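You operate a simulated robot arm through the tools that you are given. There is no shell and no other tool.

You run a simulated two-armed robot. Do the job below in one go: nothing can be reset, and whatever is moved stays where it is left.

## Task
Cure the purple Lucky sign's gem for the time marked at the blue glue pot.
Fine: orange clamp knob tight and cure hood shut before you press the cure start key; one run; then the cure time dial to off.

It is judged by the outcome, as a careful person would: the job done as asked, and still so three seconds after it is handed in. It fails if anything else is knocked over, pushed out of place, dropped, spilled or broken.

## Robot
Two 7-joint arms with fingered hands on one trunk that stands fixed in place. Base frame: the origin is at the foot of the trunk, x ahead of it, y to its left, z up. Readings come in m, rad, newtons and seconds.
The left shoulder is at [0.06, 0.138, 0.897], the right one opposite. With the tool pointing down near the work surface each hand reaches from about 0.38 to 0.92 m from the base axis, measured 20 degrees to its own side. Payload 4 kg a hand.
The tool frame of a hand sits at the grasp point between the pads (the TCP): z along the fingers, y along the line on which they close. The tips reach 0.036 m beyond it. The gripper opens to 0.12 m. The gripper's body begins 0.042 m behind the TCP. The gripper is a hand of 5 fingers: y runs from the thumb to the fingers, the wrist lies at [-0.015, -0.109, -0.2] in the tool frame.
Orientation is that of the tool frame in the base frame, as [roll, pitch, yaw] about the fixed x, y, z axes, in that order (R = Rz(yaw) Ry(pitch) Rx(roll)). With the fingers straight down and the wrist toward the robot, the tool's x, y and z point along [0, 1, 0], [1, 0, 0] and [0, 0, -1] of the base frame.

## Interface
- The arms move only by the tool apply_moves. It takes "left_increments", "right_increments" or both (then of equal length, played together; a hand with none holds still); each is a list of rows, each a list of 2 entries, a list of its own where there are three numbers: the shift along the base's x, y, z in cm, then the turn, a rotation vector about the base's x, y, z in rad. In form: [[[dx, dy, dz], [ax, ay, az]], ...]. A call has 1 to 20 rows; each row is the pose to reach, as a shift and turn from the pose commanded when the call began. Each row takes 0.2 s and may step no farther than 0.05 m and 0.15 rad from the row before; otherwise, the whole call is refused. Where a pose cannot be reached the arm comes as near as it can. A force on the tool above 80 N (or 10 N above the force at the start of the call, whichever is more), or a blocked arm, ends the call early, and 0.2 s more pass. In this call time passes only in rows, and 0.2 s behind the last. It gives the time, the measured TCP pose, the force on the tool (base axes), the opening and the grip force at its end, in the units of the frame above (readings bear some noise), with the torque about the TCP (base axes, N m) and any sound that the robot's microphone picked up.
- Cameras (640 x 400 px; columns grow to the right, rows downward): "scene" is now at [0.0601, -0.0185, 1.5355]; the picture's right is [-0.28, -0.96, 0.00], its down [-0.64, 0.18, -0.75] and it looks along [0.72, -0.21, -0.66] (base axes); focal length 345 px, centre (320, 200). "left" rides on the left gripper at [-0.069, -0.079, -0.131] in its tool frame; the picture's right is [-0.78, -0.29, 0.55], its down [0.55, -0.73, 0.40] and it looks along [0.29, 0.61, 0.74] (tool axes); focal length 222 px, centre (320, 200). "right" rides on the right gripper at [0.069, -0.079, -0.131] in its tool frame; the picture's right is [-0.78, 0.29, -0.55], its down [-0.55, -0.73, 0.40] and it looks along [-0.29, 0.61, 0.74] (tool axes); focal length 222 px, centre (320, 200). There is no depth. A picture from a camera that has moved, and an enlarged one, comes with that camera's place and axes in the base frame and with its lens. The place of the scene camera against the robot may be out by one fixed shift of up to 0.018 m in any direction.
- grab_frame(camera): a new picture of that camera. No time passes.
- raise_lower(by): slides the trunk up (or, below 0, down) by that many m; the arms and the scene camera ride with it, the base frame stays. It gives what a move gives, with no picture.
- curl_fingers(index, middle, ring, little, thumb_bend, thumb_turn, hand): sets how far each is bent, from 0 (flat) to 1 (curled in); at 0.3 the hand is open as for a grip, at 0.7 the pads meet at the TCP. One left out holds its place. A second passes; each finger stops where it meets its share of the squeeze, and holds until it gets a number again. It is the only way to open and close the hand. It gives what a move gives, with no picture; readings hold the bend of each and the force on index, middle, ring, little, thumb and palm. thumb_turn goes from beside the hand (0) to across from the fingers (1), as for a grip.
- pan_tilt(pan, tilt): turns the head with the scene camera to pan (to the left, within 1.501 rad either way) and tilt (down, from -0.506 to 1.204), counted from straight ahead of the robot. It gives what a move gives.
- inspect(camera, box): a new picture of the part [left, top, right, bottom] of that camera's present view, enlarged. No time passes.
- job_done(): hands the job in; it is judged then, once.

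Nothing tells you positions but the pictures and the camera data. Unless the task says otherwise, let go and move clear before handing in.

The tools are called after ">>>" as name(argument=value, ...) on one line, values as JSON. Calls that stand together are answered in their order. apply_moves: Moves the arms, as the interface text tells. Its arguments: {"type":"object","properties":{"left_increments":{"type":"array"},"right_increments":{"type":"array"}},"required":[]} The other tools are called the same way: raise_lower (by) slides the trunk up or down; curl_fingers (index, middle, ring, little, thumb_bend, thumb_turn, hand) moves the fingers one by one; pan_tilt (pan, tilt) turns the head that bears the scene camera; grab_frame (camera) takes a picture; inspect (camera, box) takes an enlarged picture of a part of a camera's view; job_done () hands the job in.

At the start:

```text
time_s: 0.0
left_position: [0.5896, 0.1955, 1.2613]
left_tool_rot: [-3.142, 0.0, 1.57]
left_wrist_force: [0.3, -0.3, -0.6]
left_torque: [0.02, 0.04, 0.03]
left_finger_gap: 0.1197
left_grasp_force: 0.1
left_shape: jaw
left_bend: [0.3, 0.3, 0.3, 0.3, 0.3, 0.97]
left_finger forces: [0.1, 0.0, 0.0, 0.0, 0.0, 0.0]
right_position: [0.4311, -0.3352, 1.2359]
right_tool_rot: [3.14, -0.001, 1.572]
right_wrist_force: [0.6, 1.0, -0.1]
right_torque: [-0.01, -0.04, 0.0]
right_finger_gap: 0.1197
right_grasp_force: 0.0
right_shape: jaw
right_bend: [0.3, 0.3, 0.3, 0.3, 0.3, 0.97]
right_finger forces: [0.0, 0.1, 0.0, 0.0, 0.0, 0.0]
trunk travel left (down, up): [-0.475, 0.115]
head pan, tilt: [-0.281, 0.726]
```

scene: 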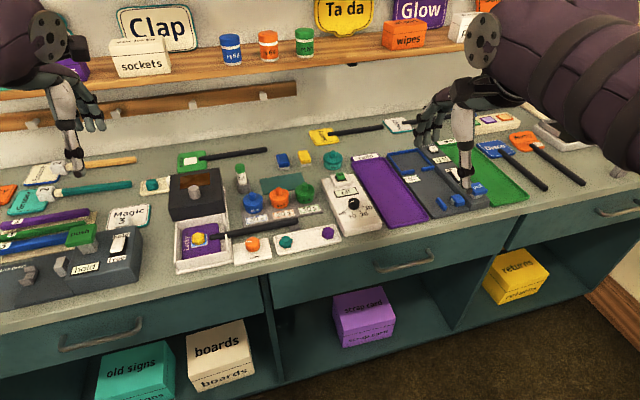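
right: 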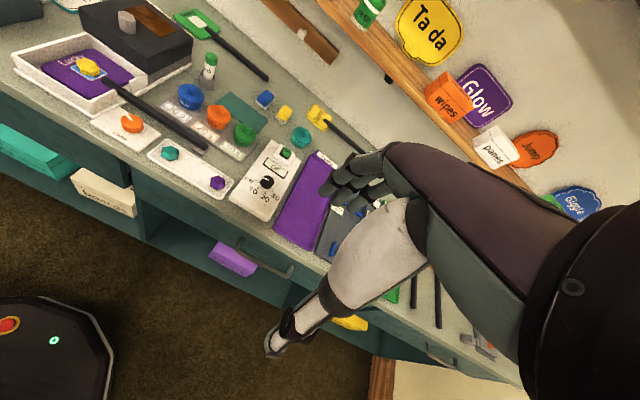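
left: 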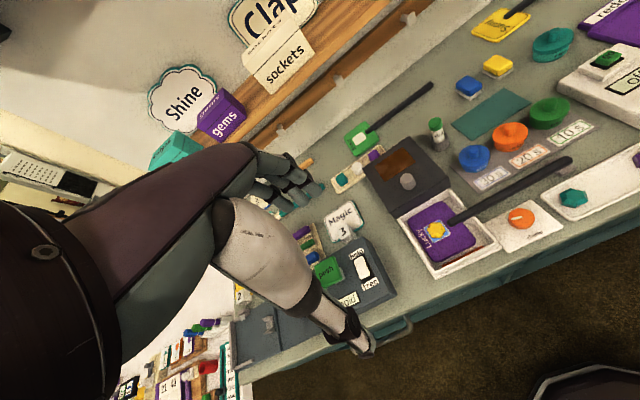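

I see a workbench with a purple Lucky sign in a white tray with a hinged dark hood behind it, an orange clamp knob in front, glue pots with labels, and a dial box. I'll take enlarged views to read the labels first.

>>> inspect(camera="scene", box=[160, 140, 400, 290])

>>> inspect(camera="scene", box=[230, 160, 330, 222])

>>> inspect(camera="left", box=[440, 80, 640, 205])

>>> inspect(camera="scene", box=[0, 180, 180, 320])

>>> inspect(camera="scene", box=[310, 160, 400, 240])

```text
2.67 times, centred on (280, 215) of scene
camera zoom: at [0.0601, -0.0185, 1.5355], right [-0.28, -0.96, 0.0], down [-0.64, 0.18, -0.75], along [0.72, -0.21, -0.66], focal length 920 px, centre (427, 160)
```

zoom: 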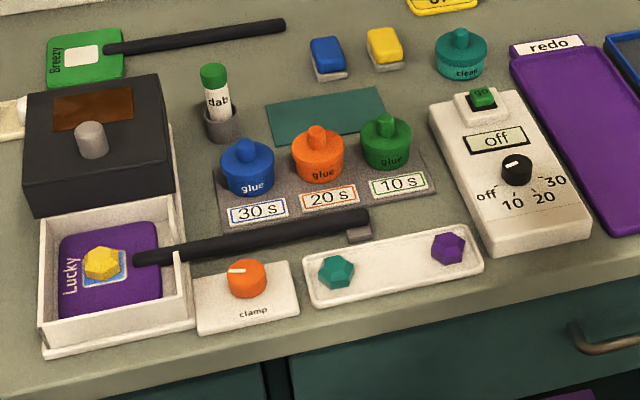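

```text
6.40 times, centred on (280, 191) of scene
camera zoom: at [0.0601, -0.0185, 1.5355], right [-0.28, -0.96, 0.0], down [-0.64, 0.18, -0.75], along [0.72, -0.21, -0.66], focal length 2209 px, centre (576, 258)
```

zoom: 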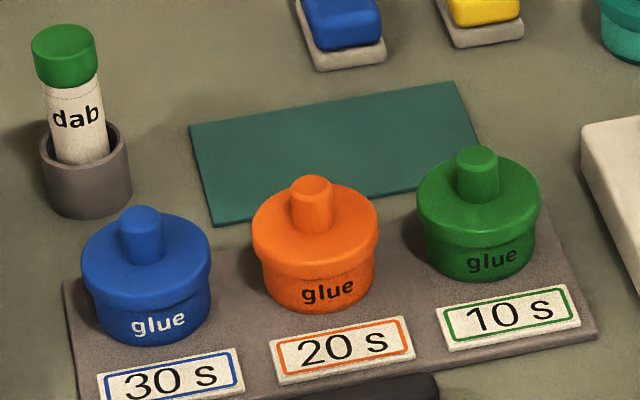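

```text
3.20 times, centred on (540, 142) of left
camera zoom: at [0.5104, 0.1243, 1.394], right [-0.29, -0.78, -0.55], down [-0.73, 0.55, -0.4], along [0.61, 0.29, -0.74], focal length 711 px, centre (-384, 384)
```

zoom: 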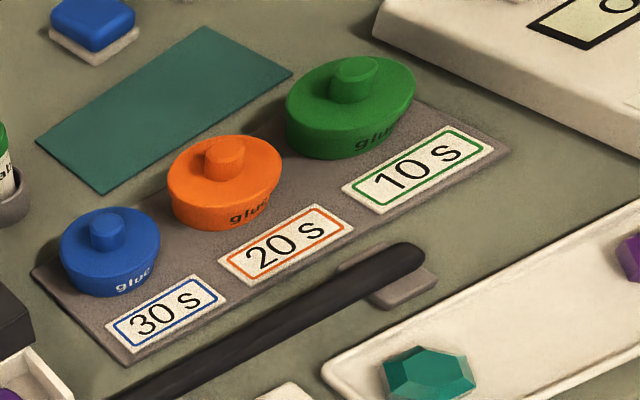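

```text
2.86 times, centred on (90, 250) of scene
camera zoom: at [0.0601, -0.0185, 1.5355], right [-0.28, -0.96, 0.0], down [-0.64, 0.18, -0.75], along [0.72, -0.21, -0.66], focal length 986 px, centre (977, 57)
```

zoom: 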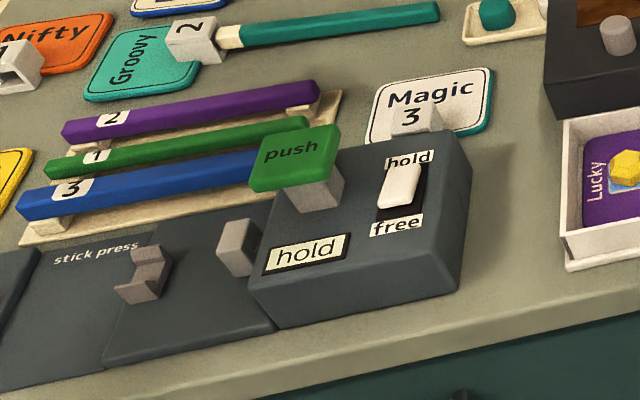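

```text
5.00 times, centred on (355, 200) of scene
camera zoom: at [0.0601, -0.0185, 1.5355], right [-0.28, -0.96, 0.0], down [-0.64, 0.18, -0.75], along [0.72, -0.21, -0.66], focal length 1726 px, centre (145, 200)
```

zoom: 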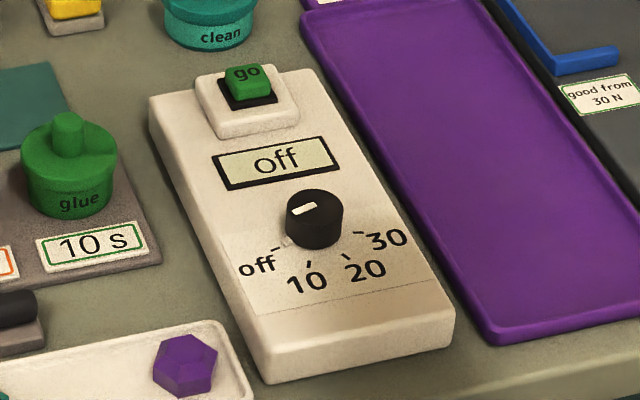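

The blue pot's card says 30 s, and the cure box has a green go key with a dial that now reads off. The Lucky sign lies in the tray at about (0.66, 0.10, 0.94). Next I'll look closely at the clamp knob and at how the hood is built.

>>> inspect(camera="scene", box=[160, 165, 240, 280])

>>> inspect(camera="scene", box=[225, 225, 289, 270])

>>> inspect(camera="left", box=[350, 120, 550, 280])

>>> inspect(camera="right", box=[0, 0, 220, 140])

>>> inspect(camera="right", box=[220, 130, 340, 225])

```text
3.48 times, centred on (200, 222) of scene
camera zoom: at [0.0601, -0.0185, 1.5355], right [-0.28, -0.96, 0.0], down [-0.64, 0.18, -0.75], along [0.72, -0.21, -0.66], focal length 1201 px, centre (737, 122)
```

zoom: 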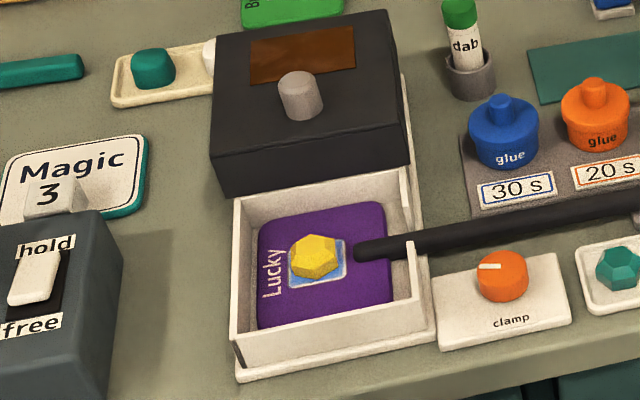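

```text
8.89 times, centred on (257, 248) of scene
camera zoom: at [0.0601, -0.0185, 1.5355], right [-0.28, -0.96, 0.0], down [-0.64, 0.18, -0.75], along [0.72, -0.21, -0.66], focal length 3068 px, centre (880, -222)
```

zoom: 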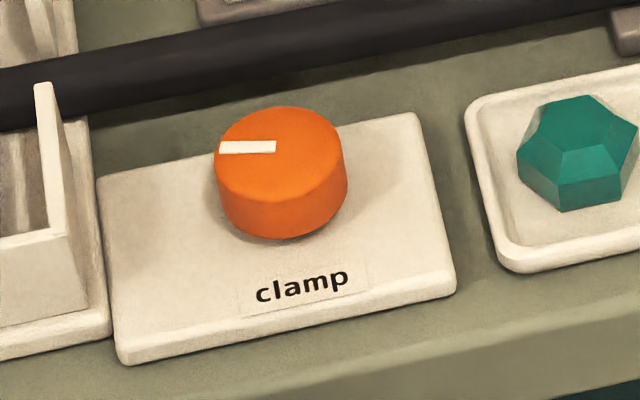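

```text
2.50 times, centred on (450, 200) of left
camera zoom: at [0.5104, 0.1243, 1.394], right [-0.29, -0.78, -0.55], down [-0.73, 0.55, -0.4], along [0.61, 0.29, -0.74], focal length 555 px, centre (-5, 200)
```

zoom: 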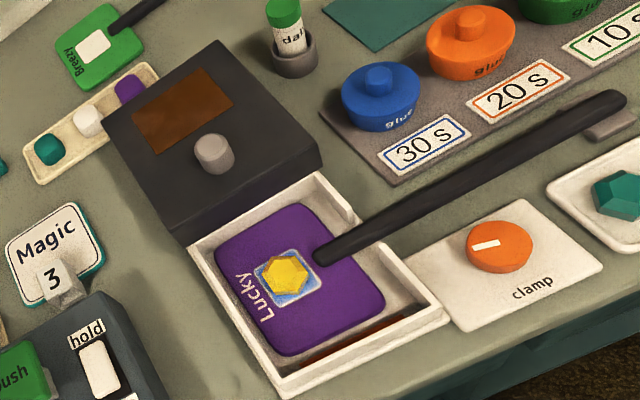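

```text
2.86 times, centred on (110, 70) of right
camera zoom: at [0.3524, -0.2669, 1.3648], right [0.29, -0.78, 0.55], down [-0.73, -0.55, -0.4], along [0.61, -0.29, -0.74], focal length 635 px, centre (920, 571)
```

zoom: 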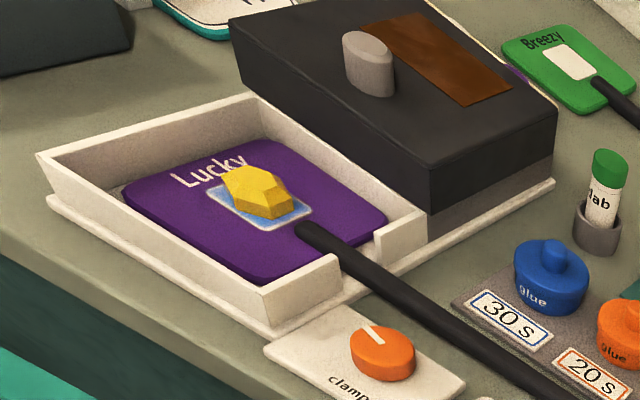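

```text
4.21 times, centred on (280, 178) of right
camera zoom: at [0.3524, -0.2669, 1.3648], right [0.29, -0.78, 0.55], down [-0.73, -0.55, -0.4], along [0.61, -0.29, -0.74], focal length 935 px, centre (488, 295)
```

zoom: 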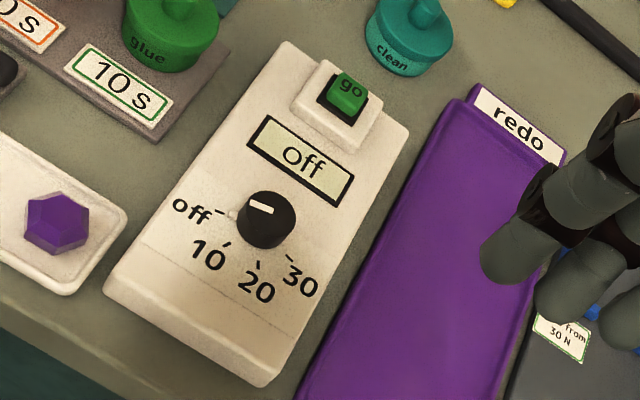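

The clamp knob's top centre comes out at about (0.623, -0.021, 0.903), the hood's knob at (0.764, 0.093, 0.987) and the dial at (0.68, -0.298, 0.916). I'll look at both hands to see how their fingers lie, then work out the hood's slide.

>>> inspect(camera="scene", box=[20, 50, 140, 190])

>>> inspect(camera="scene", box=[400, 70, 520, 220])

>>> inspect(camera="left", box=[200, 130, 400, 360])

```text
2.86 times, centred on (80, 120) of scene
camera zoom: at [0.0601, -0.0185, 1.5355], right [-0.28, -0.96, 0.0], down [-0.64, 0.18, -0.75], along [0.72, -0.21, -0.66], focal length 986 px, centre (1006, 429)
```

zoom: 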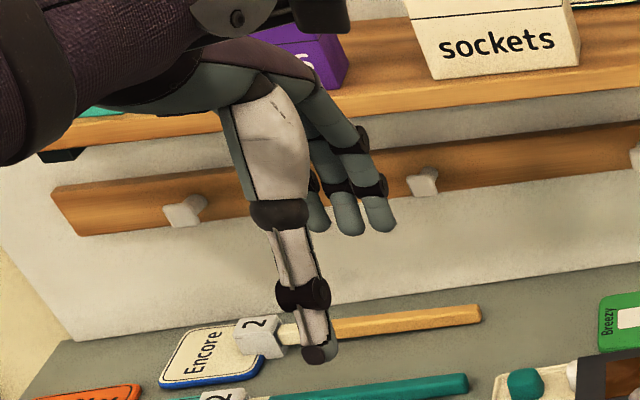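

```text
2.67 times, centred on (460, 145) of scene
camera zoom: at [0.0601, -0.0185, 1.5355], right [-0.28, -0.96, 0.0], down [-0.64, 0.18, -0.75], along [0.72, -0.21, -0.66], focal length 920 px, centre (-53, 347)
```

zoom: 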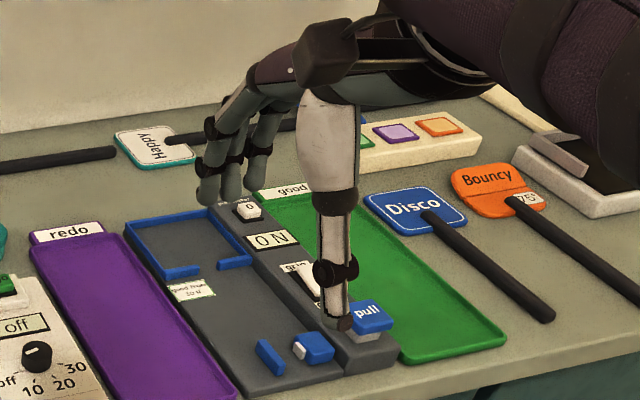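

```text
1.74 times, centred on (300, 245) of left
camera zoom: at [0.5104, 0.1243, 1.394], right [-0.29, -0.78, -0.55], down [-0.73, 0.55, -0.4], along [0.61, 0.29, -0.74], focal length 386 px, centre (355, 122)
```

zoom: 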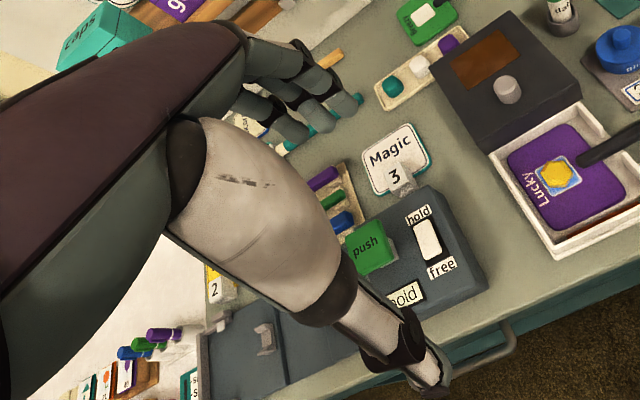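

The clamp knob sits about 1 cm from the Lucky stick, so I have to watch which fingers go where. I'll test finger postures with both hands in the air, clear of everything, and look at them.

>>> curl_fingers(hand="left", index=0.5, middle=0.5, ring=0, little=0, thumb_bend=0.5, thumb_turn=1)

>>> curl_fingers(hand="right", index=0.5, middle=0.5, ring=1, little=1, thumb_bend=0.5, thumb_turn=1)

```text
time_s: 1.0
left_position: [0.5907, 0.1953, 1.263]
left_tool_rot: [3.139, -0.001, 1.57]
left_wrist_force: [0.6, 0.4, -0.3]
left_torque: [0.01, 0.0, -0.01]
left_finger_gap: 0.0599
left_grasp_force: 0.1
left_shape: fingers
left_bend: [0.5, 0.5, 0.0, 0.0, 0.5, 1.0]
left_finger forces: [0.0, 0.1, 0.0, 0.1, 0.1, 0.0]
right_position: [0.4318, -0.3355, 1.2346]
right_tool_rot: [-3.141, 0.0, 1.571]
right_wrist_force: [-0.7, -0.5, 0.3]
right_torque: [0.03, -0.01, 0.02]
right_finger_gap: 0.1198
right_grasp_force: 0.1
right_shape: jaw
right_bend: [0.3, 0.3, 0.3, 0.3, 0.3, 0.97]
right_finger forces: [0.1, 0.1, 0.0, 0.1, 0.1, 0.0]
trunk travel left (down, up): [-0.475, 0.115]
head pan, tilt: [-0.281, 0.726]
```

```text
time_s: 2.0
left_position: [0.59, 0.1952, 1.2617]
left_tool_rot: [-3.14, 0.0, 1.57]
left_wrist_force: [0.0, 0.7, -0.7]
left_torque: [-0.02, 0.0, -0.01]
left_finger_gap: 0.0597
left_grasp_force: 0.1
left_shape: fingers
left_bend: [0.5, 0.5, 0.0, 0.0, 0.5, 1.0]
left_finger forces: [0.0, 0.1, 0.0, 0.0, 0.1, 0.1]
right_position: [0.4318, -0.3356, 1.234]
right_tool_rot: [3.141, 0.0, 1.57]
right_wrist_force: [0.3, 0.0, -0.3]
right_torque: [0.01, 0.01, 0.04]
right_finger_gap: 0.0601
right_grasp_force: 0.0
right_shape: fingers
right_bend: [0.5, 0.5, 1.0, 1.0, 0.5, 1.0]
right_finger forces: [0.1, 0.0, 0.0, 0.0, 0.0, 0.1]
trunk travel left (down, up): [-0.475, 0.115]
head pan, tilt: [-0.281, 0.726]
```

>>> inspect(camera="scene", box=[20, 50, 140, 190])

>>> inspect(camera="scene", box=[400, 70, 520, 220])

>>> grab_frame(camera="left")

>>> grab_frame(camera="right")

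```text
2.86 times, centred on (80, 120) of scene
camera zoom: at [0.0601, -0.0185, 1.5355], right [-0.28, -0.96, 0.0], down [-0.64, 0.18, -0.75], along [0.72, -0.21, -0.66], focal length 986 px, centre (1006, 429)
```

zoom: 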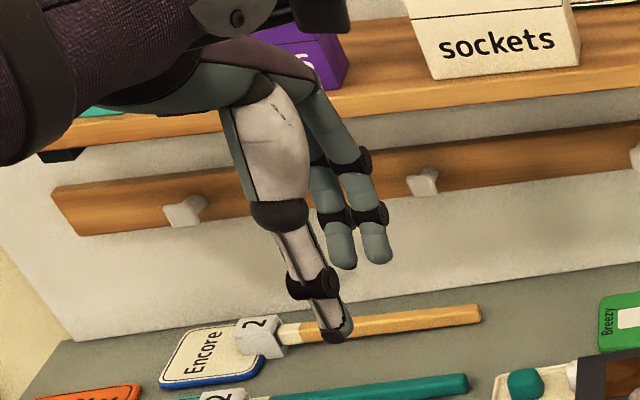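

```text
2.67 times, centred on (460, 145) of scene
camera zoom: at [0.0601, -0.0185, 1.5355], right [-0.28, -0.96, 0.0], down [-0.64, 0.18, -0.75], along [0.72, -0.21, -0.66], focal length 920 px, centre (-53, 347)
```

zoom: 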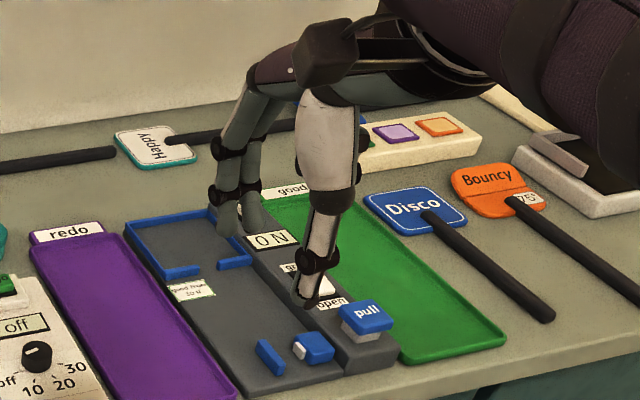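

```text
taken
camera left: at [0.5104, 0.1243, 1.394], right [-0.29, -0.78, -0.55], down [-0.73, 0.55, -0.4], along [0.61, 0.29, -0.74], focal length 222 px, centre (320, 200)
```

left: 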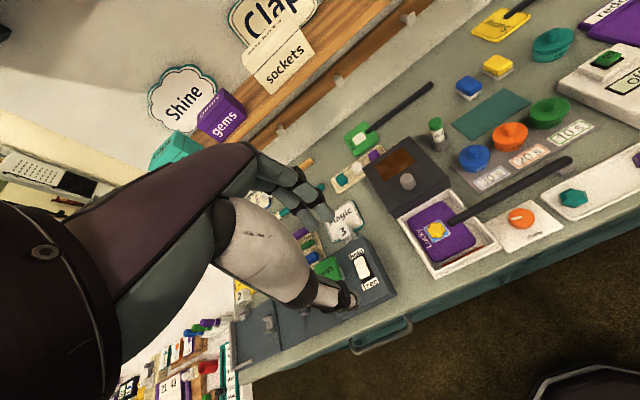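

```text
taken
camera right: at [0.3524, -0.2669, 1.3648], right [0.29, -0.78, 0.55], down [-0.73, -0.55, -0.4], along [0.61, -0.29, -0.74], focal length 222 px, centre (320, 200)
```

right: 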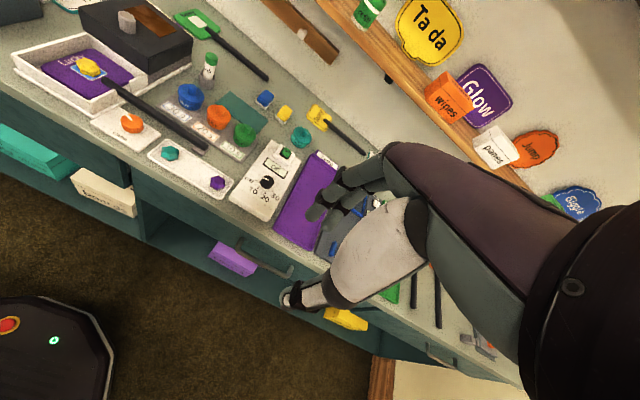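

With two fingers curled the rest works like a pinch. I'll enlarge the right hand camera's picture to find where the index and middle tips lie in the tool frame.

>>> inspect(camera="right", box=[250, 150, 410, 320])

>>> inspect(camera="left", box=[230, 150, 390, 320])

```text
2.35 times, centred on (330, 235) of right
camera zoom: at [0.3524, -0.2669, 1.3648], right [0.29, -0.78, 0.55], down [-0.73, -0.55, -0.4], along [0.61, -0.29, -0.74], focal length 523 px, centre (296, 118)
```

zoom: 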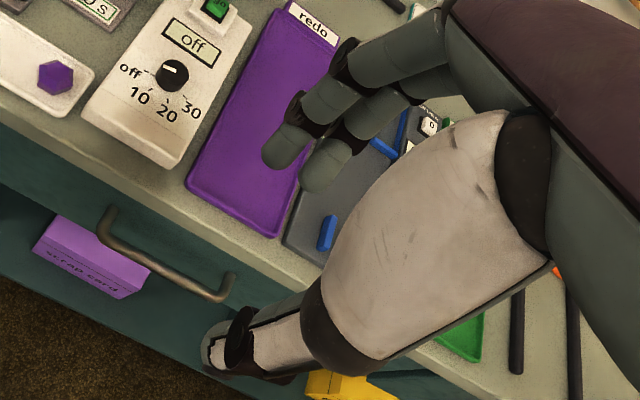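

```text
2.35 times, centred on (310, 235) of left
camera zoom: at [0.5104, 0.1243, 1.394], right [-0.29, -0.78, -0.55], down [-0.73, 0.55, -0.4], along [0.61, 0.29, -0.74], focal length 523 px, centre (344, 118)
```

zoom: 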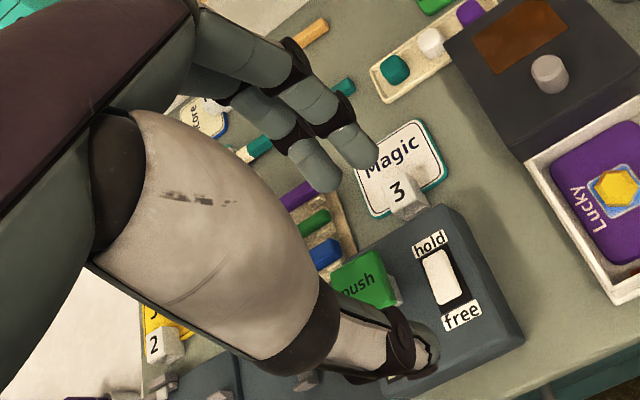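

The index and middle tips straddle the tool axis, with the thumb opposite. I'll bring the left hand lower and to the right, still well above everything, for a closer view of the clamp, stick and hood.

>>> apply_moves(left_increments=[[[0, -2.5, -3.5], [0, 0, 0]], [[0, -5, -7], [0, 0, 0]], [[0, -7.5, -10.5], [0, 0, 0]], [[0, -10, -14], [0, 0, 0]], [[0, -11, -16], [0, 0, 0]]])

>>> grab_frame(camera="left")

>>> inspect(camera="left", box=[360, 100, 600, 320])

```text
time_s: 3.2
left_position: [0.5897, 0.0852, 1.1003]
left_tool_rot: [3.141, 0.0, 1.57]
left_wrist_force: [0.0, 0.2, 1.0]
left_torque: [0.0, -0.01, -0.03]
left_finger_gap: 0.0601
left_grasp_force: 0.1
left_shape: fingers
left_bend: [0.5, 0.5, 0.0, 0.0, 0.5, 1.0]
left_finger forces: [0.1, 0.0, 0.0, 0.0, 0.0, 0.0]
right_position: [0.4313, -0.336, 1.2354]
right_tool_rot: [-3.141, 0.0, 1.572]
right_wrist_force: [0.8, 0.3, 0.0]
right_torque: [0.03, 0.04, -0.01]
right_finger_gap: 0.0599
right_grasp_force: 0.2
right_shape: fingers
right_bend: [0.5, 0.5, 1.0, 1.0, 0.5, 1.0]
right_finger forces: [0.0, 0.0, 0.0, 0.1, 0.0, 0.0]
trunk travel left (down, up): [-0.475, 0.115]
head pan, tilt: [-0.281, 0.726]
```

```text
taken
camera left: at [0.5109, 0.0138, 1.2328], right [-0.29, -0.78, -0.55], down [-0.74, 0.55, -0.4], along [0.61, 0.29, -0.74], focal length 222 px, centre (320, 200)
```

left: 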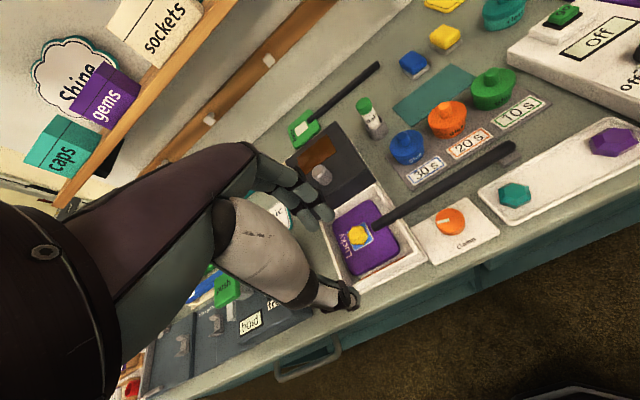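

```text
1.82 times, centred on (480, 210) of left
camera zoom: at [0.5109, 0.0138, 1.2328], right [-0.29, -0.78, -0.55], down [-0.74, 0.55, -0.4], along [0.61, 0.29, -0.74], focal length 404 px, centre (29, 182)
```

zoom: 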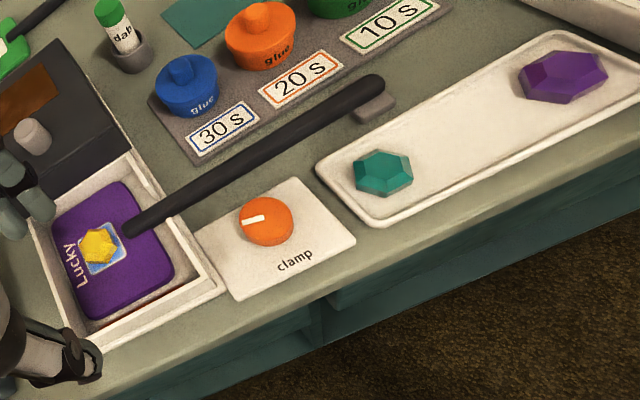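

The clamp knob is about 35 mm wide at (0.623, -0.022), and its mark points left and a little away from the robot. I'll retract the left hand and bring the right hand, turned about 90° so it pinches along y (clear of the stick), to hover over the knob.

>>> apply_moves(left_increments=[[[-2, 3, 4], [0, 0, 0]], [[-4, 6, 8], [0, 0, 0]], [[-6, 10, 10], [0, 0, 0]], [[-8, 14, 12], [0, 0, 0]], [[-9, 18, 14], [0, 0, 0]], [[-9, 22, 15], [0, 0, 0]]])

>>> apply_moves(right_increments=[[[1, 2, 0], [0, 0, 0.13]], [[3, 5, 0], [0, 0, 0.26]], [[5, 8, 0], [0, 0, 0.39]], [[7, 11, -1], [0, 0, 0.52]], [[9, 14, -2], [0, 0, 0.65]], [[11, 17, -3], [0, 0, 0.78]], [[13, 20, -4], [0, 0, 0.91]], [[15, 23, -6], [0, 0, 1.04]], [[16.5, 26, -8], [0, 0, 1.17]], [[18, 29, -11], [0, 0, 1.3]], [[19.2, 31.4, -14], [0, 0, 1.43]], [[19.2, 31.4, -17], [0, 0, 1.57]]])

>>> grab_frame(camera="right")

>>> grab_frame(camera="scene")

```text
refused: row 1 steps farther than a row can; nothing moved
```

```text
time_s: 5.8
left_position: [0.5903, 0.085, 1.1018]
left_tool_rot: [-3.141, -0.001, 1.569]
left_wrist_force: [0.1, 0.0, 0.2]
left_torque: [0.01, 0.02, 0.03]
left_finger_gap: 0.0602
left_grasp_force: 0.1
left_shape: fingers
left_bend: [0.5, 0.5, 0.0, 0.0, 0.5, 1.0]
left_finger forces: [0.0, 0.1, 0.1, 0.0, 0.0, 0.0]
right_position: [0.6249, -0.0231, 1.0648]
right_tool_rot: [-3.141, -0.001, -3.141]
right_wrist_force: [0.7, 0.1, -0.6]
right_torque: [0.02, 0.01, -0.03]
right_finger_gap: 0.06
right_grasp_force: 0.0
right_shape: fingers
right_bend: [0.5, 0.5, 1.0, 1.0, 0.5, 1.0]
right_finger forces: [0.0, 0.0, 0.1, 0.0, 0.1, 0.1]
trunk travel left (down, up): [-0.475, 0.115]
head pan, tilt: [-0.281, 0.726]
```

```text
taken
camera right: at [0.5566, -0.1028, 1.1939], right [0.78, 0.29, 0.55], down [0.55, -0.73, -0.4], along [0.29, 0.61, -0.74], focal length 222 px, centre (320, 200)
```

right: 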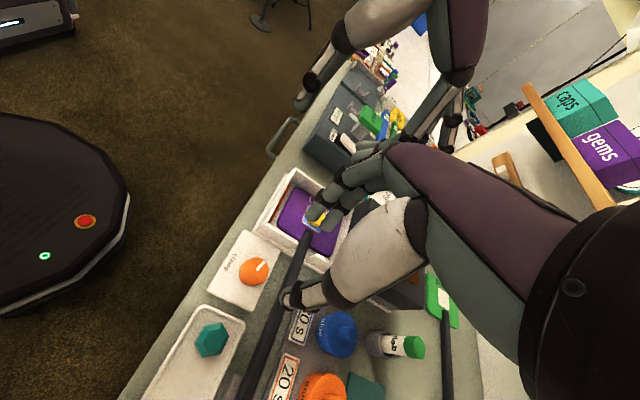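

```text
taken
camera scene: at [0.0608, -0.0188, 1.5355], right [-0.28, -0.96, 0.0], down [-0.64, 0.18, -0.75], along [0.72, -0.21, -0.66], focal length 345 px, centre (320, 200)
```

scene: 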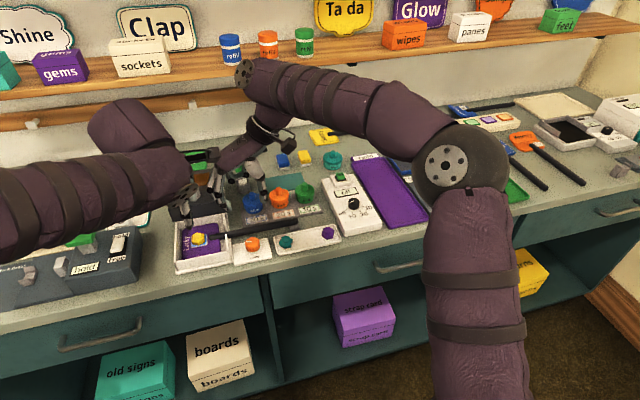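

The first left move was refused for a step that was too long, so the left hand is still near the right. I'll take it away to the left and up in smaller steps before going on.

>>> apply_moves(left_increments=[[[0, 3, 2], [0, 0, 0]], [[-1, 6, 4], [0, 0, 0]], [[-2, 9.5, 6], [0, 0, 0]], [[-4, 13, 8], [0, 0, 0]], [[-6, 17, 10], [0, 0, 0]], [[-8, 20, 12], [0, 0, 0]], [[-9, 22, 14], [0, 0, 0]]])

>>> grab_frame(camera="right")

>>> inspect(camera="right", box=[200, 150, 440, 350])

>>> inspect(camera="scene", box=[160, 100, 360, 280])

>>> grab_frame(camera="left")

```text
time_s: 7.4
left_position: [0.4978, 0.3054, 1.2421]
left_tool_rot: [3.141, 0.002, 1.571]
left_wrist_force: [-0.6, 1.1, 1.3]
left_torque: [0.0, 0.02, -0.01]
left_finger_gap: 0.0602
left_grasp_force: 0.1
left_shape: fingers
left_bend: [0.5, 0.5, 0.0, 0.0, 0.5, 1.0]
left_finger forces: [0.0, 0.1, 0.1, 0.0, 0.0, 0.1]
right_position: [0.6249, -0.0235, 1.0651]
right_tool_rot: [3.141, 0.0, 3.14]
right_wrist_force: [0.6, -0.3, -0.2]
right_torque: [0.0, 0.03, 0.0]
right_finger_gap: 0.0599
right_grasp_force: 0.0
right_shape: fingers
right_bend: [0.5, 0.5, 1.0, 1.0, 0.5, 1.0]
right_finger forces: [0.0, 0.1, 0.0, 0.0, 0.0, 0.1]
trunk travel left (down, up): [-0.475, 0.115]
head pan, tilt: [-0.281, 0.726]
```

```text
taken
camera right: at [0.5557, -0.1022, 1.1947], right [0.79, 0.29, 0.55], down [0.55, -0.74, -0.4], along [0.29, 0.61, -0.74], focal length 222 px, centre (320, 200)
```

right: 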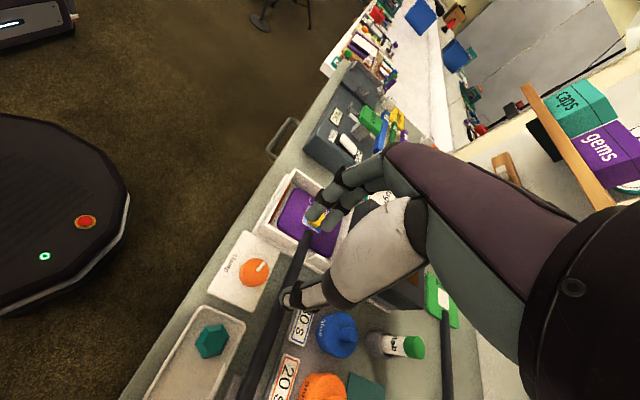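

```text
2.00 times, centred on (320, 250) of right
camera zoom: at [0.5557, -0.1022, 1.1947], right [0.79, 0.29, 0.55], down [0.55, -0.74, -0.4], along [0.29, 0.61, -0.74], focal length 444 px, centre (320, 100)
```

zoom: 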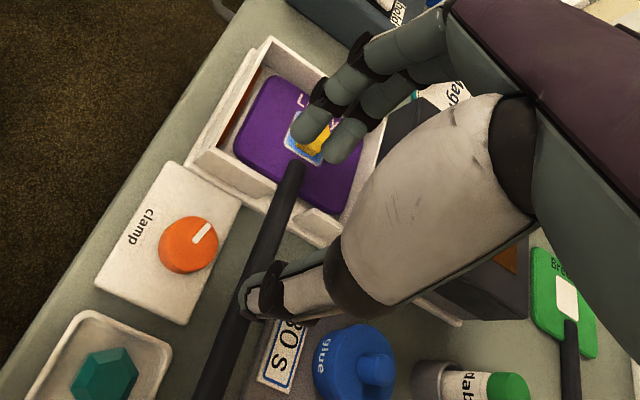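

```text
2.22 times, centred on (260, 190) of scene
camera zoom: at [0.06, -0.0183, 1.5355], right [-0.28, -0.96, 0.0], down [-0.64, 0.18, -0.75], along [0.72, -0.21, -0.66], focal length 767 px, centre (453, 222)
```

zoom: 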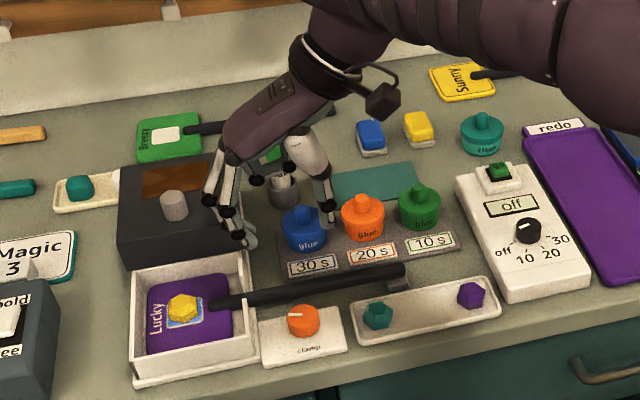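

```text
taken
camera left: at [0.419, 0.2343, 1.3739], right [-0.29, -0.78, -0.55], down [-0.73, 0.55, -0.4], along [0.61, 0.29, -0.74], focal length 222 px, centre (320, 200)
```

left: 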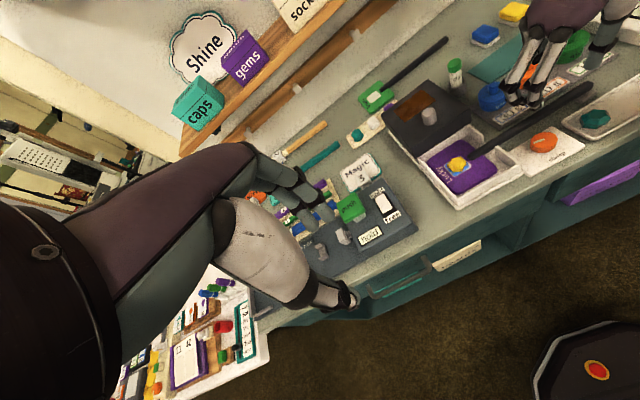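

The knob is at about (0.6225, -0.020) with its top near z 0.903, and the stick is roughly 2 cm beyond the knob's edge. I'll turn the hand a further 0.26 rad counter-clockwise to leave room for a clockwise turn, then come down to just above the knob and look.

>>> apply_moves(right_increments=[[[-0.1, 0.1, -1], [0, 0, 0.13]], [[-0.2, 0.25, -2], [0, 0, 0.26]], [[-0.2, 0.25, -5], [0, 0, 0.26]], [[-0.2, 0.25, -8], [0, 0, 0.26]], [[-0.2, 0.25, -10], [0, 0, 0.26]]])

>>> inspect(camera="right", box=[200, 150, 440, 350])

>>> inspect(camera="scene", box=[160, 150, 340, 280])

>>> inspect(camera="left", box=[400, 60, 640, 240])

```text
time_s: 8.6
left_position: [0.4995, 0.3043, 1.2417]
left_tool_rot: [-3.14, -0.002, 1.571]
left_wrist_force: [0.1, 0.2, -0.1]
left_torque: [0.0, 0.04, -0.02]
left_finger_gap: 0.0601
left_grasp_force: 0.0
left_shape: fingers
left_bend: [0.5, 0.5, 0.0, 0.0, 0.5, 1.0]
left_finger forces: [0.0, 0.0, 0.0, 0.0, 0.1, 0.1]
right_position: [0.6215, -0.0197, 0.9651]
right_tool_rot: [3.14, -0.001, -2.883]
right_wrist_force: [0.1, -0.2, 1.0]
right_torque: [-0.03, 0.0, 0.02]
right_finger_gap: 0.06
right_grasp_force: 0.0
right_shape: fingers
right_bend: [0.5, 0.5, 1.0, 1.0, 0.5, 1.0]
right_finger forces: [0.1, 0.0, 0.1, 0.1, 0.0, 0.0]
trunk travel left (down, up): [-0.475, 0.115]
head pan, tilt: [-0.281, 0.726]
```

```text
2.00 times, centred on (320, 250) of right
camera zoom: at [0.5759, -0.1145, 1.0949], right [0.68, 0.48, 0.55], down [0.72, -0.57, -0.4], along [0.12, 0.67, -0.74], focal length 444 px, centre (320, 100)
```

zoom: 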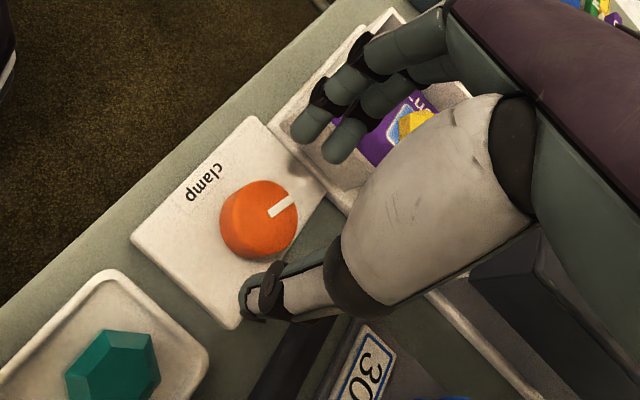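

```text
3.08 times, centred on (250, 215) of scene
camera zoom: at [0.0603, -0.0185, 1.5355], right [-0.28, -0.96, 0.0], down [-0.64, 0.18, -0.75], along [0.72, -0.21, -0.66], focal length 1062 px, centre (535, 154)
```

zoom: 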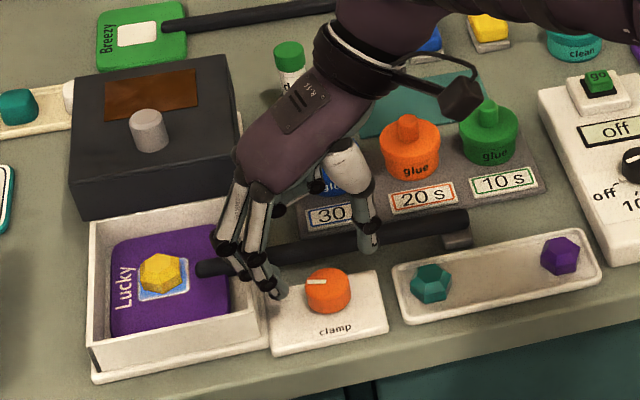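

```text
2.22 times, centred on (520, 150) of left
camera zoom: at [0.4195, 0.2338, 1.3736], right [-0.29, -0.78, -0.55], down [-0.73, 0.55, -0.4], along [0.61, 0.29, -0.74], focal length 494 px, centre (-124, 311)
```

zoom: 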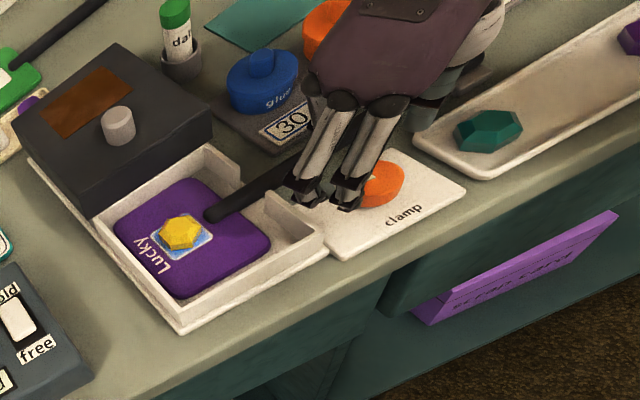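

The knob sits between the fingers and thumb to within about 3 mm, and the stick is clear. I'll lower the hand so the tips straddle the knob, with the tips about 1 cm above the plate.

>>> apply_moves(right_increments=[[[0, 0.1, -1], [0, 0, 0]], [[0, 0.15, -2], [0, 0, 0]], [[0, 0.15, -3], [0, 0, 0]], [[0, 0.15, -3.8], [0, 0, 0]]])

>>> inspect(camera="right", box=[200, 150, 440, 350])

>>> inspect(camera="scene", box=[200, 190, 300, 270])

>>> inspect(camera="left", box=[480, 80, 620, 190])

```text
time_s: 9.6
left_position: [0.4953, 0.3055, 1.243]
left_tool_rot: [3.137, 0.001, 1.569]
left_wrist_force: [-0.3, 0.9, 0.4]
left_torque: [-0.02, 0.0, 0.0]
left_finger_gap: 0.0601
left_grasp_force: 0.1
left_shape: fingers
left_bend: [0.5, 0.5, 0.0, 0.0, 0.5, 1.0]
left_finger forces: [0.0, 0.1, 0.0, 0.0, 0.0, 0.0]
right_position: [0.6193, -0.0138, 0.9359]
right_tool_rot: [3.136, 0.014, -2.88]
right_wrist_force: [-0.4, 2.2, 56.7]
right_torque: [2.79, 0.05, 0.13]
right_finger_gap: 0.0574
right_grasp_force: 28.8
right_shape: fingers
right_bend: [0.52, 0.85, 1.0, 1.0, 0.5, 1.0]
right_finger forces: [3.3, 54.6, 0.0, 0.1, 0.0, 0.0]
trunk travel left (down, up): [-0.475, 0.115]
head pan, tilt: [-0.281, 0.726]
```

```text
2.00 times, centred on (320, 250) of right
camera zoom: at [0.572, -0.109, 1.064], right [0.68, 0.48, 0.56], down [0.72, -0.57, -0.39], along [0.13, 0.67, -0.73], focal length 444 px, centre (320, 100)
```

zoom: 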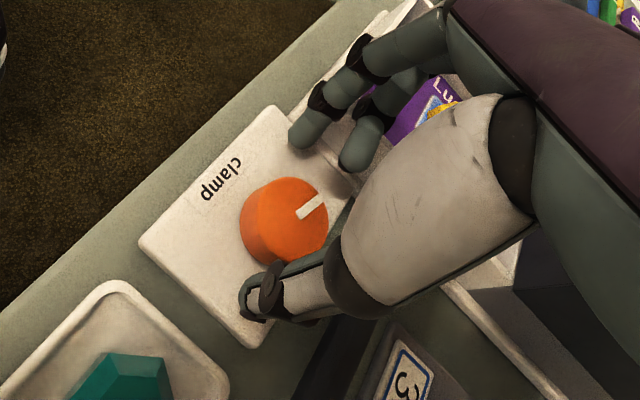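

```text
5.00 times, centred on (250, 230) of scene
camera zoom: at [0.0559, -0.0179, 1.5364], right [-0.28, -0.96, 0.0], down [-0.64, 0.18, -0.75], along [0.72, -0.21, -0.66], focal length 1726 px, centre (670, 50)
```

zoom: 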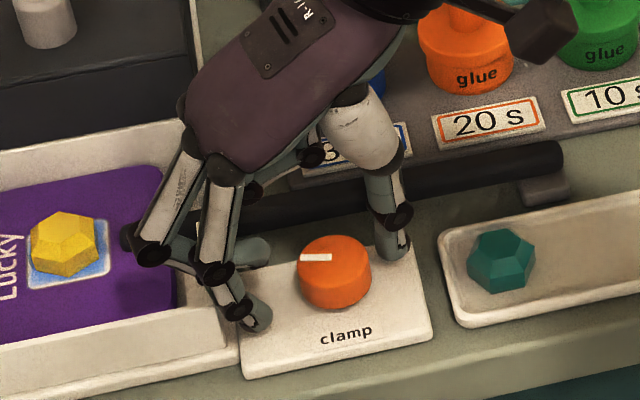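

```text
3.64 times, centred on (550, 135) of left
camera zoom: at [0.4154, 0.2345, 1.3756], right [-0.29, -0.79, -0.55], down [-0.73, 0.55, -0.4], along [0.61, 0.29, -0.73], focal length 808 px, centre (-516, 436)
```

zoom: 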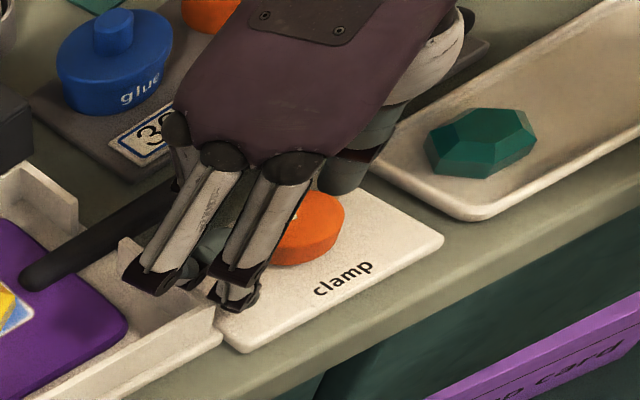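

The middle finger has come down on the tray's side wall and the hand reads 57 N upward. I'm lifting straight up at once and then checking that nothing shifted.

>>> apply_moves(right_increments=[[[0, -0.1, 1], [0, 0, 0]], [[0, -0.2, 3], [0, 0, 0]], [[0, -0.3, 6], [0, 0, 0]], [[0, -0.3, 9], [0, 0, 0]]])

>>> inspect(camera="right", box=[200, 150, 440, 350])

>>> inspect(camera="scene", box=[160, 165, 300, 280])

>>> inspect(camera="left", box=[400, 60, 640, 240])

```text
time_s: 10.6
left_position: [0.4987, 0.305, 1.2418]
left_tool_rot: [-3.141, -0.001, 1.572]
left_wrist_force: [-0.3, 0.4, -0.2]
left_torque: [-0.01, 0.0, 0.04]
left_finger_gap: 0.0605
left_grasp_force: 0.1
left_shape: fingers
left_bend: [0.5, 0.5, 0.0, 0.0, 0.5, 1.0]
left_finger forces: [0.0, 0.1, 0.0, 0.0, 0.0, 0.0]
right_position: [0.6192, -0.022, 1.0168]
right_tool_rot: [-3.139, -0.001, -2.883]
right_wrist_force: [-0.2, -0.2, -0.3]
right_torque: [-0.01, 0.01, -0.04]
right_finger_gap: 0.0598
right_grasp_force: 0.1
right_shape: fingers
right_bend: [0.5, 0.81, 1.0, 1.0, 0.5, 1.0]
right_finger forces: [0.0, 0.0, 0.1, 0.1, 0.0, 0.0]
trunk travel left (down, up): [-0.475, 0.115]
head pan, tilt: [-0.281, 0.726]
```

```text
2.00 times, centred on (320, 250) of right
camera zoom: at [0.574, -0.1156, 1.1465], right [0.68, 0.48, 0.55], down [0.72, -0.57, -0.4], along [0.12, 0.66, -0.74], focal length 444 px, centre (320, 100)
```

zoom: 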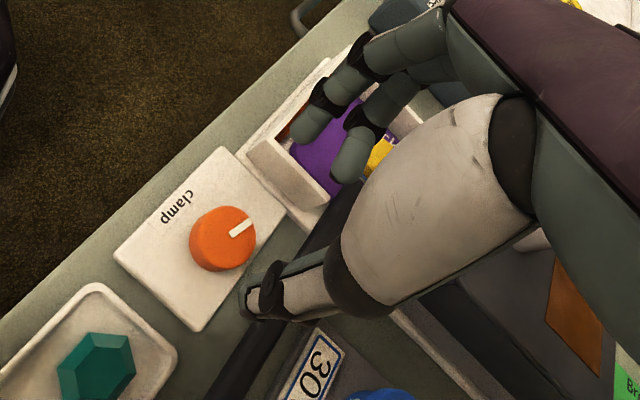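

```text
3.48 times, centred on (230, 222) of scene
camera zoom: at [0.0597, -0.0183, 1.5354], right [-0.28, -0.96, 0.0], down [-0.64, 0.18, -0.75], along [0.72, -0.21, -0.66], focal length 1201 px, centre (633, 122)
```

zoom: 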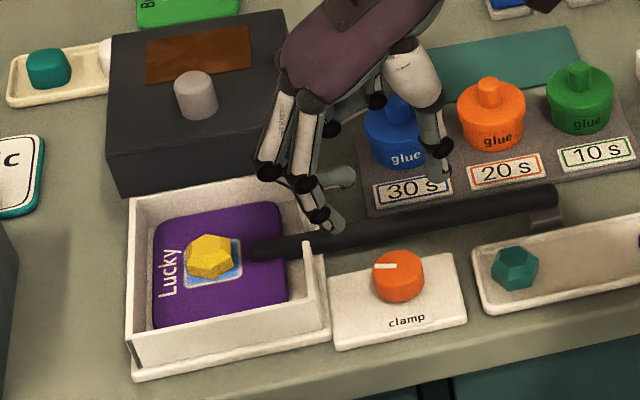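

```text
2.22 times, centred on (520, 150) of left
camera zoom: at [0.419, 0.2339, 1.3736], right [-0.29, -0.78, -0.55], down [-0.73, 0.55, -0.4], along [0.61, 0.29, -0.74], focal length 494 px, centre (-124, 311)
```

zoom: 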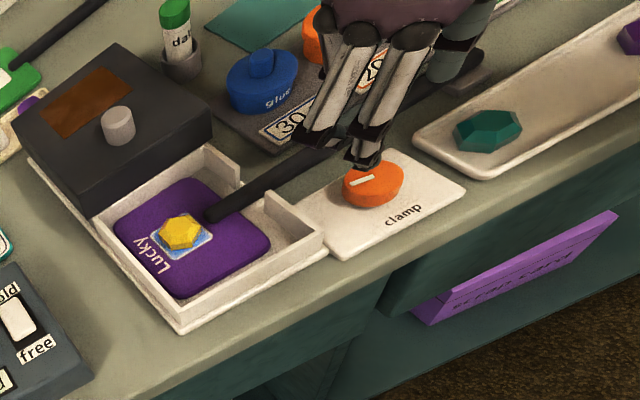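

The tray, sign and stick are unmoved; the fingertip had only touched the tray wall's top, which is at about z 0.90. I'll use just index and thumb, tuck the middle finger, use a narrower opening, and square the hand to y so the index stays well off the wall.

>>> curl_fingers(hand="right", index=0.52, middle=1, ring=1, little=1, thumb_bend=0.52, thumb_turn=1)

>>> apply_moves(right_increments=[[[0.4, 0.1, -0.5], [0, 0, -0.12]], [[0.9, 0.3, -1], [0, 0, -0.24]], [[0.9, 0.3, -3], [0, 0, -0.24]], [[0.9, 0.3, -5], [0, 0, -0.24]]])

>>> inspect(camera="right", box=[200, 150, 440, 350])

>>> inspect(camera="scene", box=[190, 180, 300, 270])

>>> inspect(camera="left", box=[480, 70, 640, 190])

```text
time_s: 11.6
left_position: [0.499, 0.3046, 1.242]
left_tool_rot: [3.141, 0.001, 1.573]
left_wrist_force: [-0.1, -0.1, -0.8]
left_torque: [-0.01, 0.01, -0.01]
left_finger_gap: 0.0602
left_grasp_force: 0.1
left_shape: fingers
left_bend: [0.5, 0.5, 0.0, 0.0, 0.5, 1.0]
left_finger forces: [0.0, 0.1, 0.1, 0.1, 0.1, 0.1]
right_position: [0.6208, -0.0207, 1.0179]
right_tool_rot: [-3.14, -0.001, -2.883]
right_wrist_force: [-0.4, 0.3, -0.1]
right_torque: [0.01, -0.04, -0.02]
right_finger_gap: 0.0542
right_grasp_force: 0.0
right_shape: fingers
right_bend: [0.52, 1.0, 1.0, 1.0, 0.52, 1.0]
right_finger forces: [0.0, 0.1, 0.1, 0.0, 0.0, 0.0]
trunk travel left (down, up): [-0.475, 0.115]
head pan, tilt: [-0.281, 0.726]
```

```text
time_s: 12.6
left_position: [0.4992, 0.3051, 1.2409]
left_tool_rot: [-3.141, 0.0, 1.569]
left_wrist_force: [0.3, -0.1, -0.3]
left_torque: [0.01, 0.02, 0.0]
left_finger_gap: 0.0599
left_grasp_force: 0.1
left_shape: fingers
left_bend: [0.5, 0.5, 0.0, 0.0, 0.5, 1.0]
left_finger forces: [0.0, 0.0, 0.0, 0.0, 0.0, 0.0]
right_position: [0.6308, -0.017, 0.9662]
right_tool_rot: [3.141, -0.001, -3.123]
right_wrist_force: [-0.5, -0.5, -0.4]
right_torque: [-0.01, -0.02, 0.03]
right_finger_gap: 0.0542
right_grasp_force: 0.0
right_shape: fingers
right_bend: [0.52, 1.0, 1.0, 1.0, 0.52, 1.0]
right_finger forces: [0.0, 0.0, 0.1, 0.0, 0.1, 0.1]
trunk travel left (down, up): [-0.475, 0.115]
head pan, tilt: [-0.281, 0.726]
```

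```text
2.00 times, centred on (320, 250) of right
camera zoom: at [0.5631, -0.0986, 1.0961], right [0.78, 0.31, 0.55], down [0.56, -0.72, -0.4], along [0.28, 0.62, -0.74], focal length 444 px, centre (320, 100)
```

zoom: 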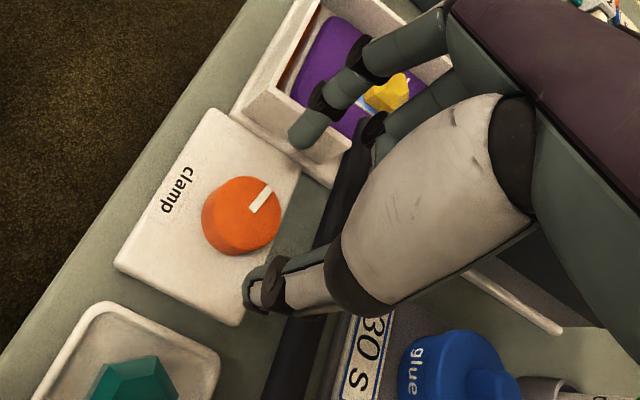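

```text
4.44 times, centred on (245, 225) of scene
camera zoom: at [0.0603, -0.0185, 1.5355], right [-0.28, -0.96, 0.0], down [-0.64, 0.18, -0.75], along [0.72, -0.21, -0.66], focal length 1534 px, centre (653, 89)
```

zoom: 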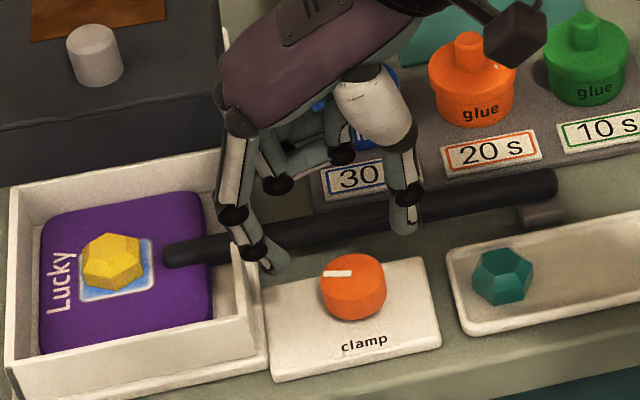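

```text
3.33 times, centred on (560, 130) of left
camera zoom: at [0.4196, 0.2337, 1.3736], right [-0.29, -0.78, -0.55], down [-0.73, 0.55, -0.4], along [0.61, 0.29, -0.74], focal length 740 px, centre (-480, 433)
```

zoom: 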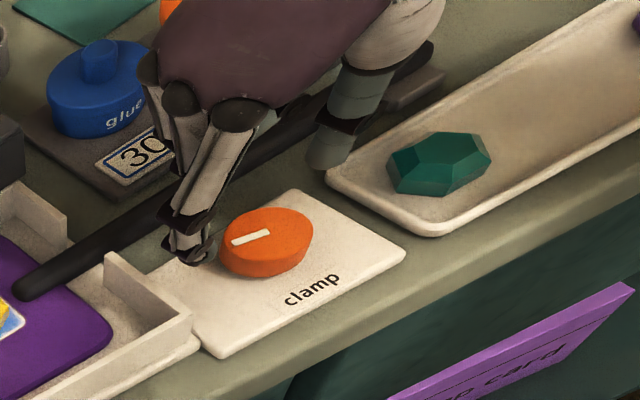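

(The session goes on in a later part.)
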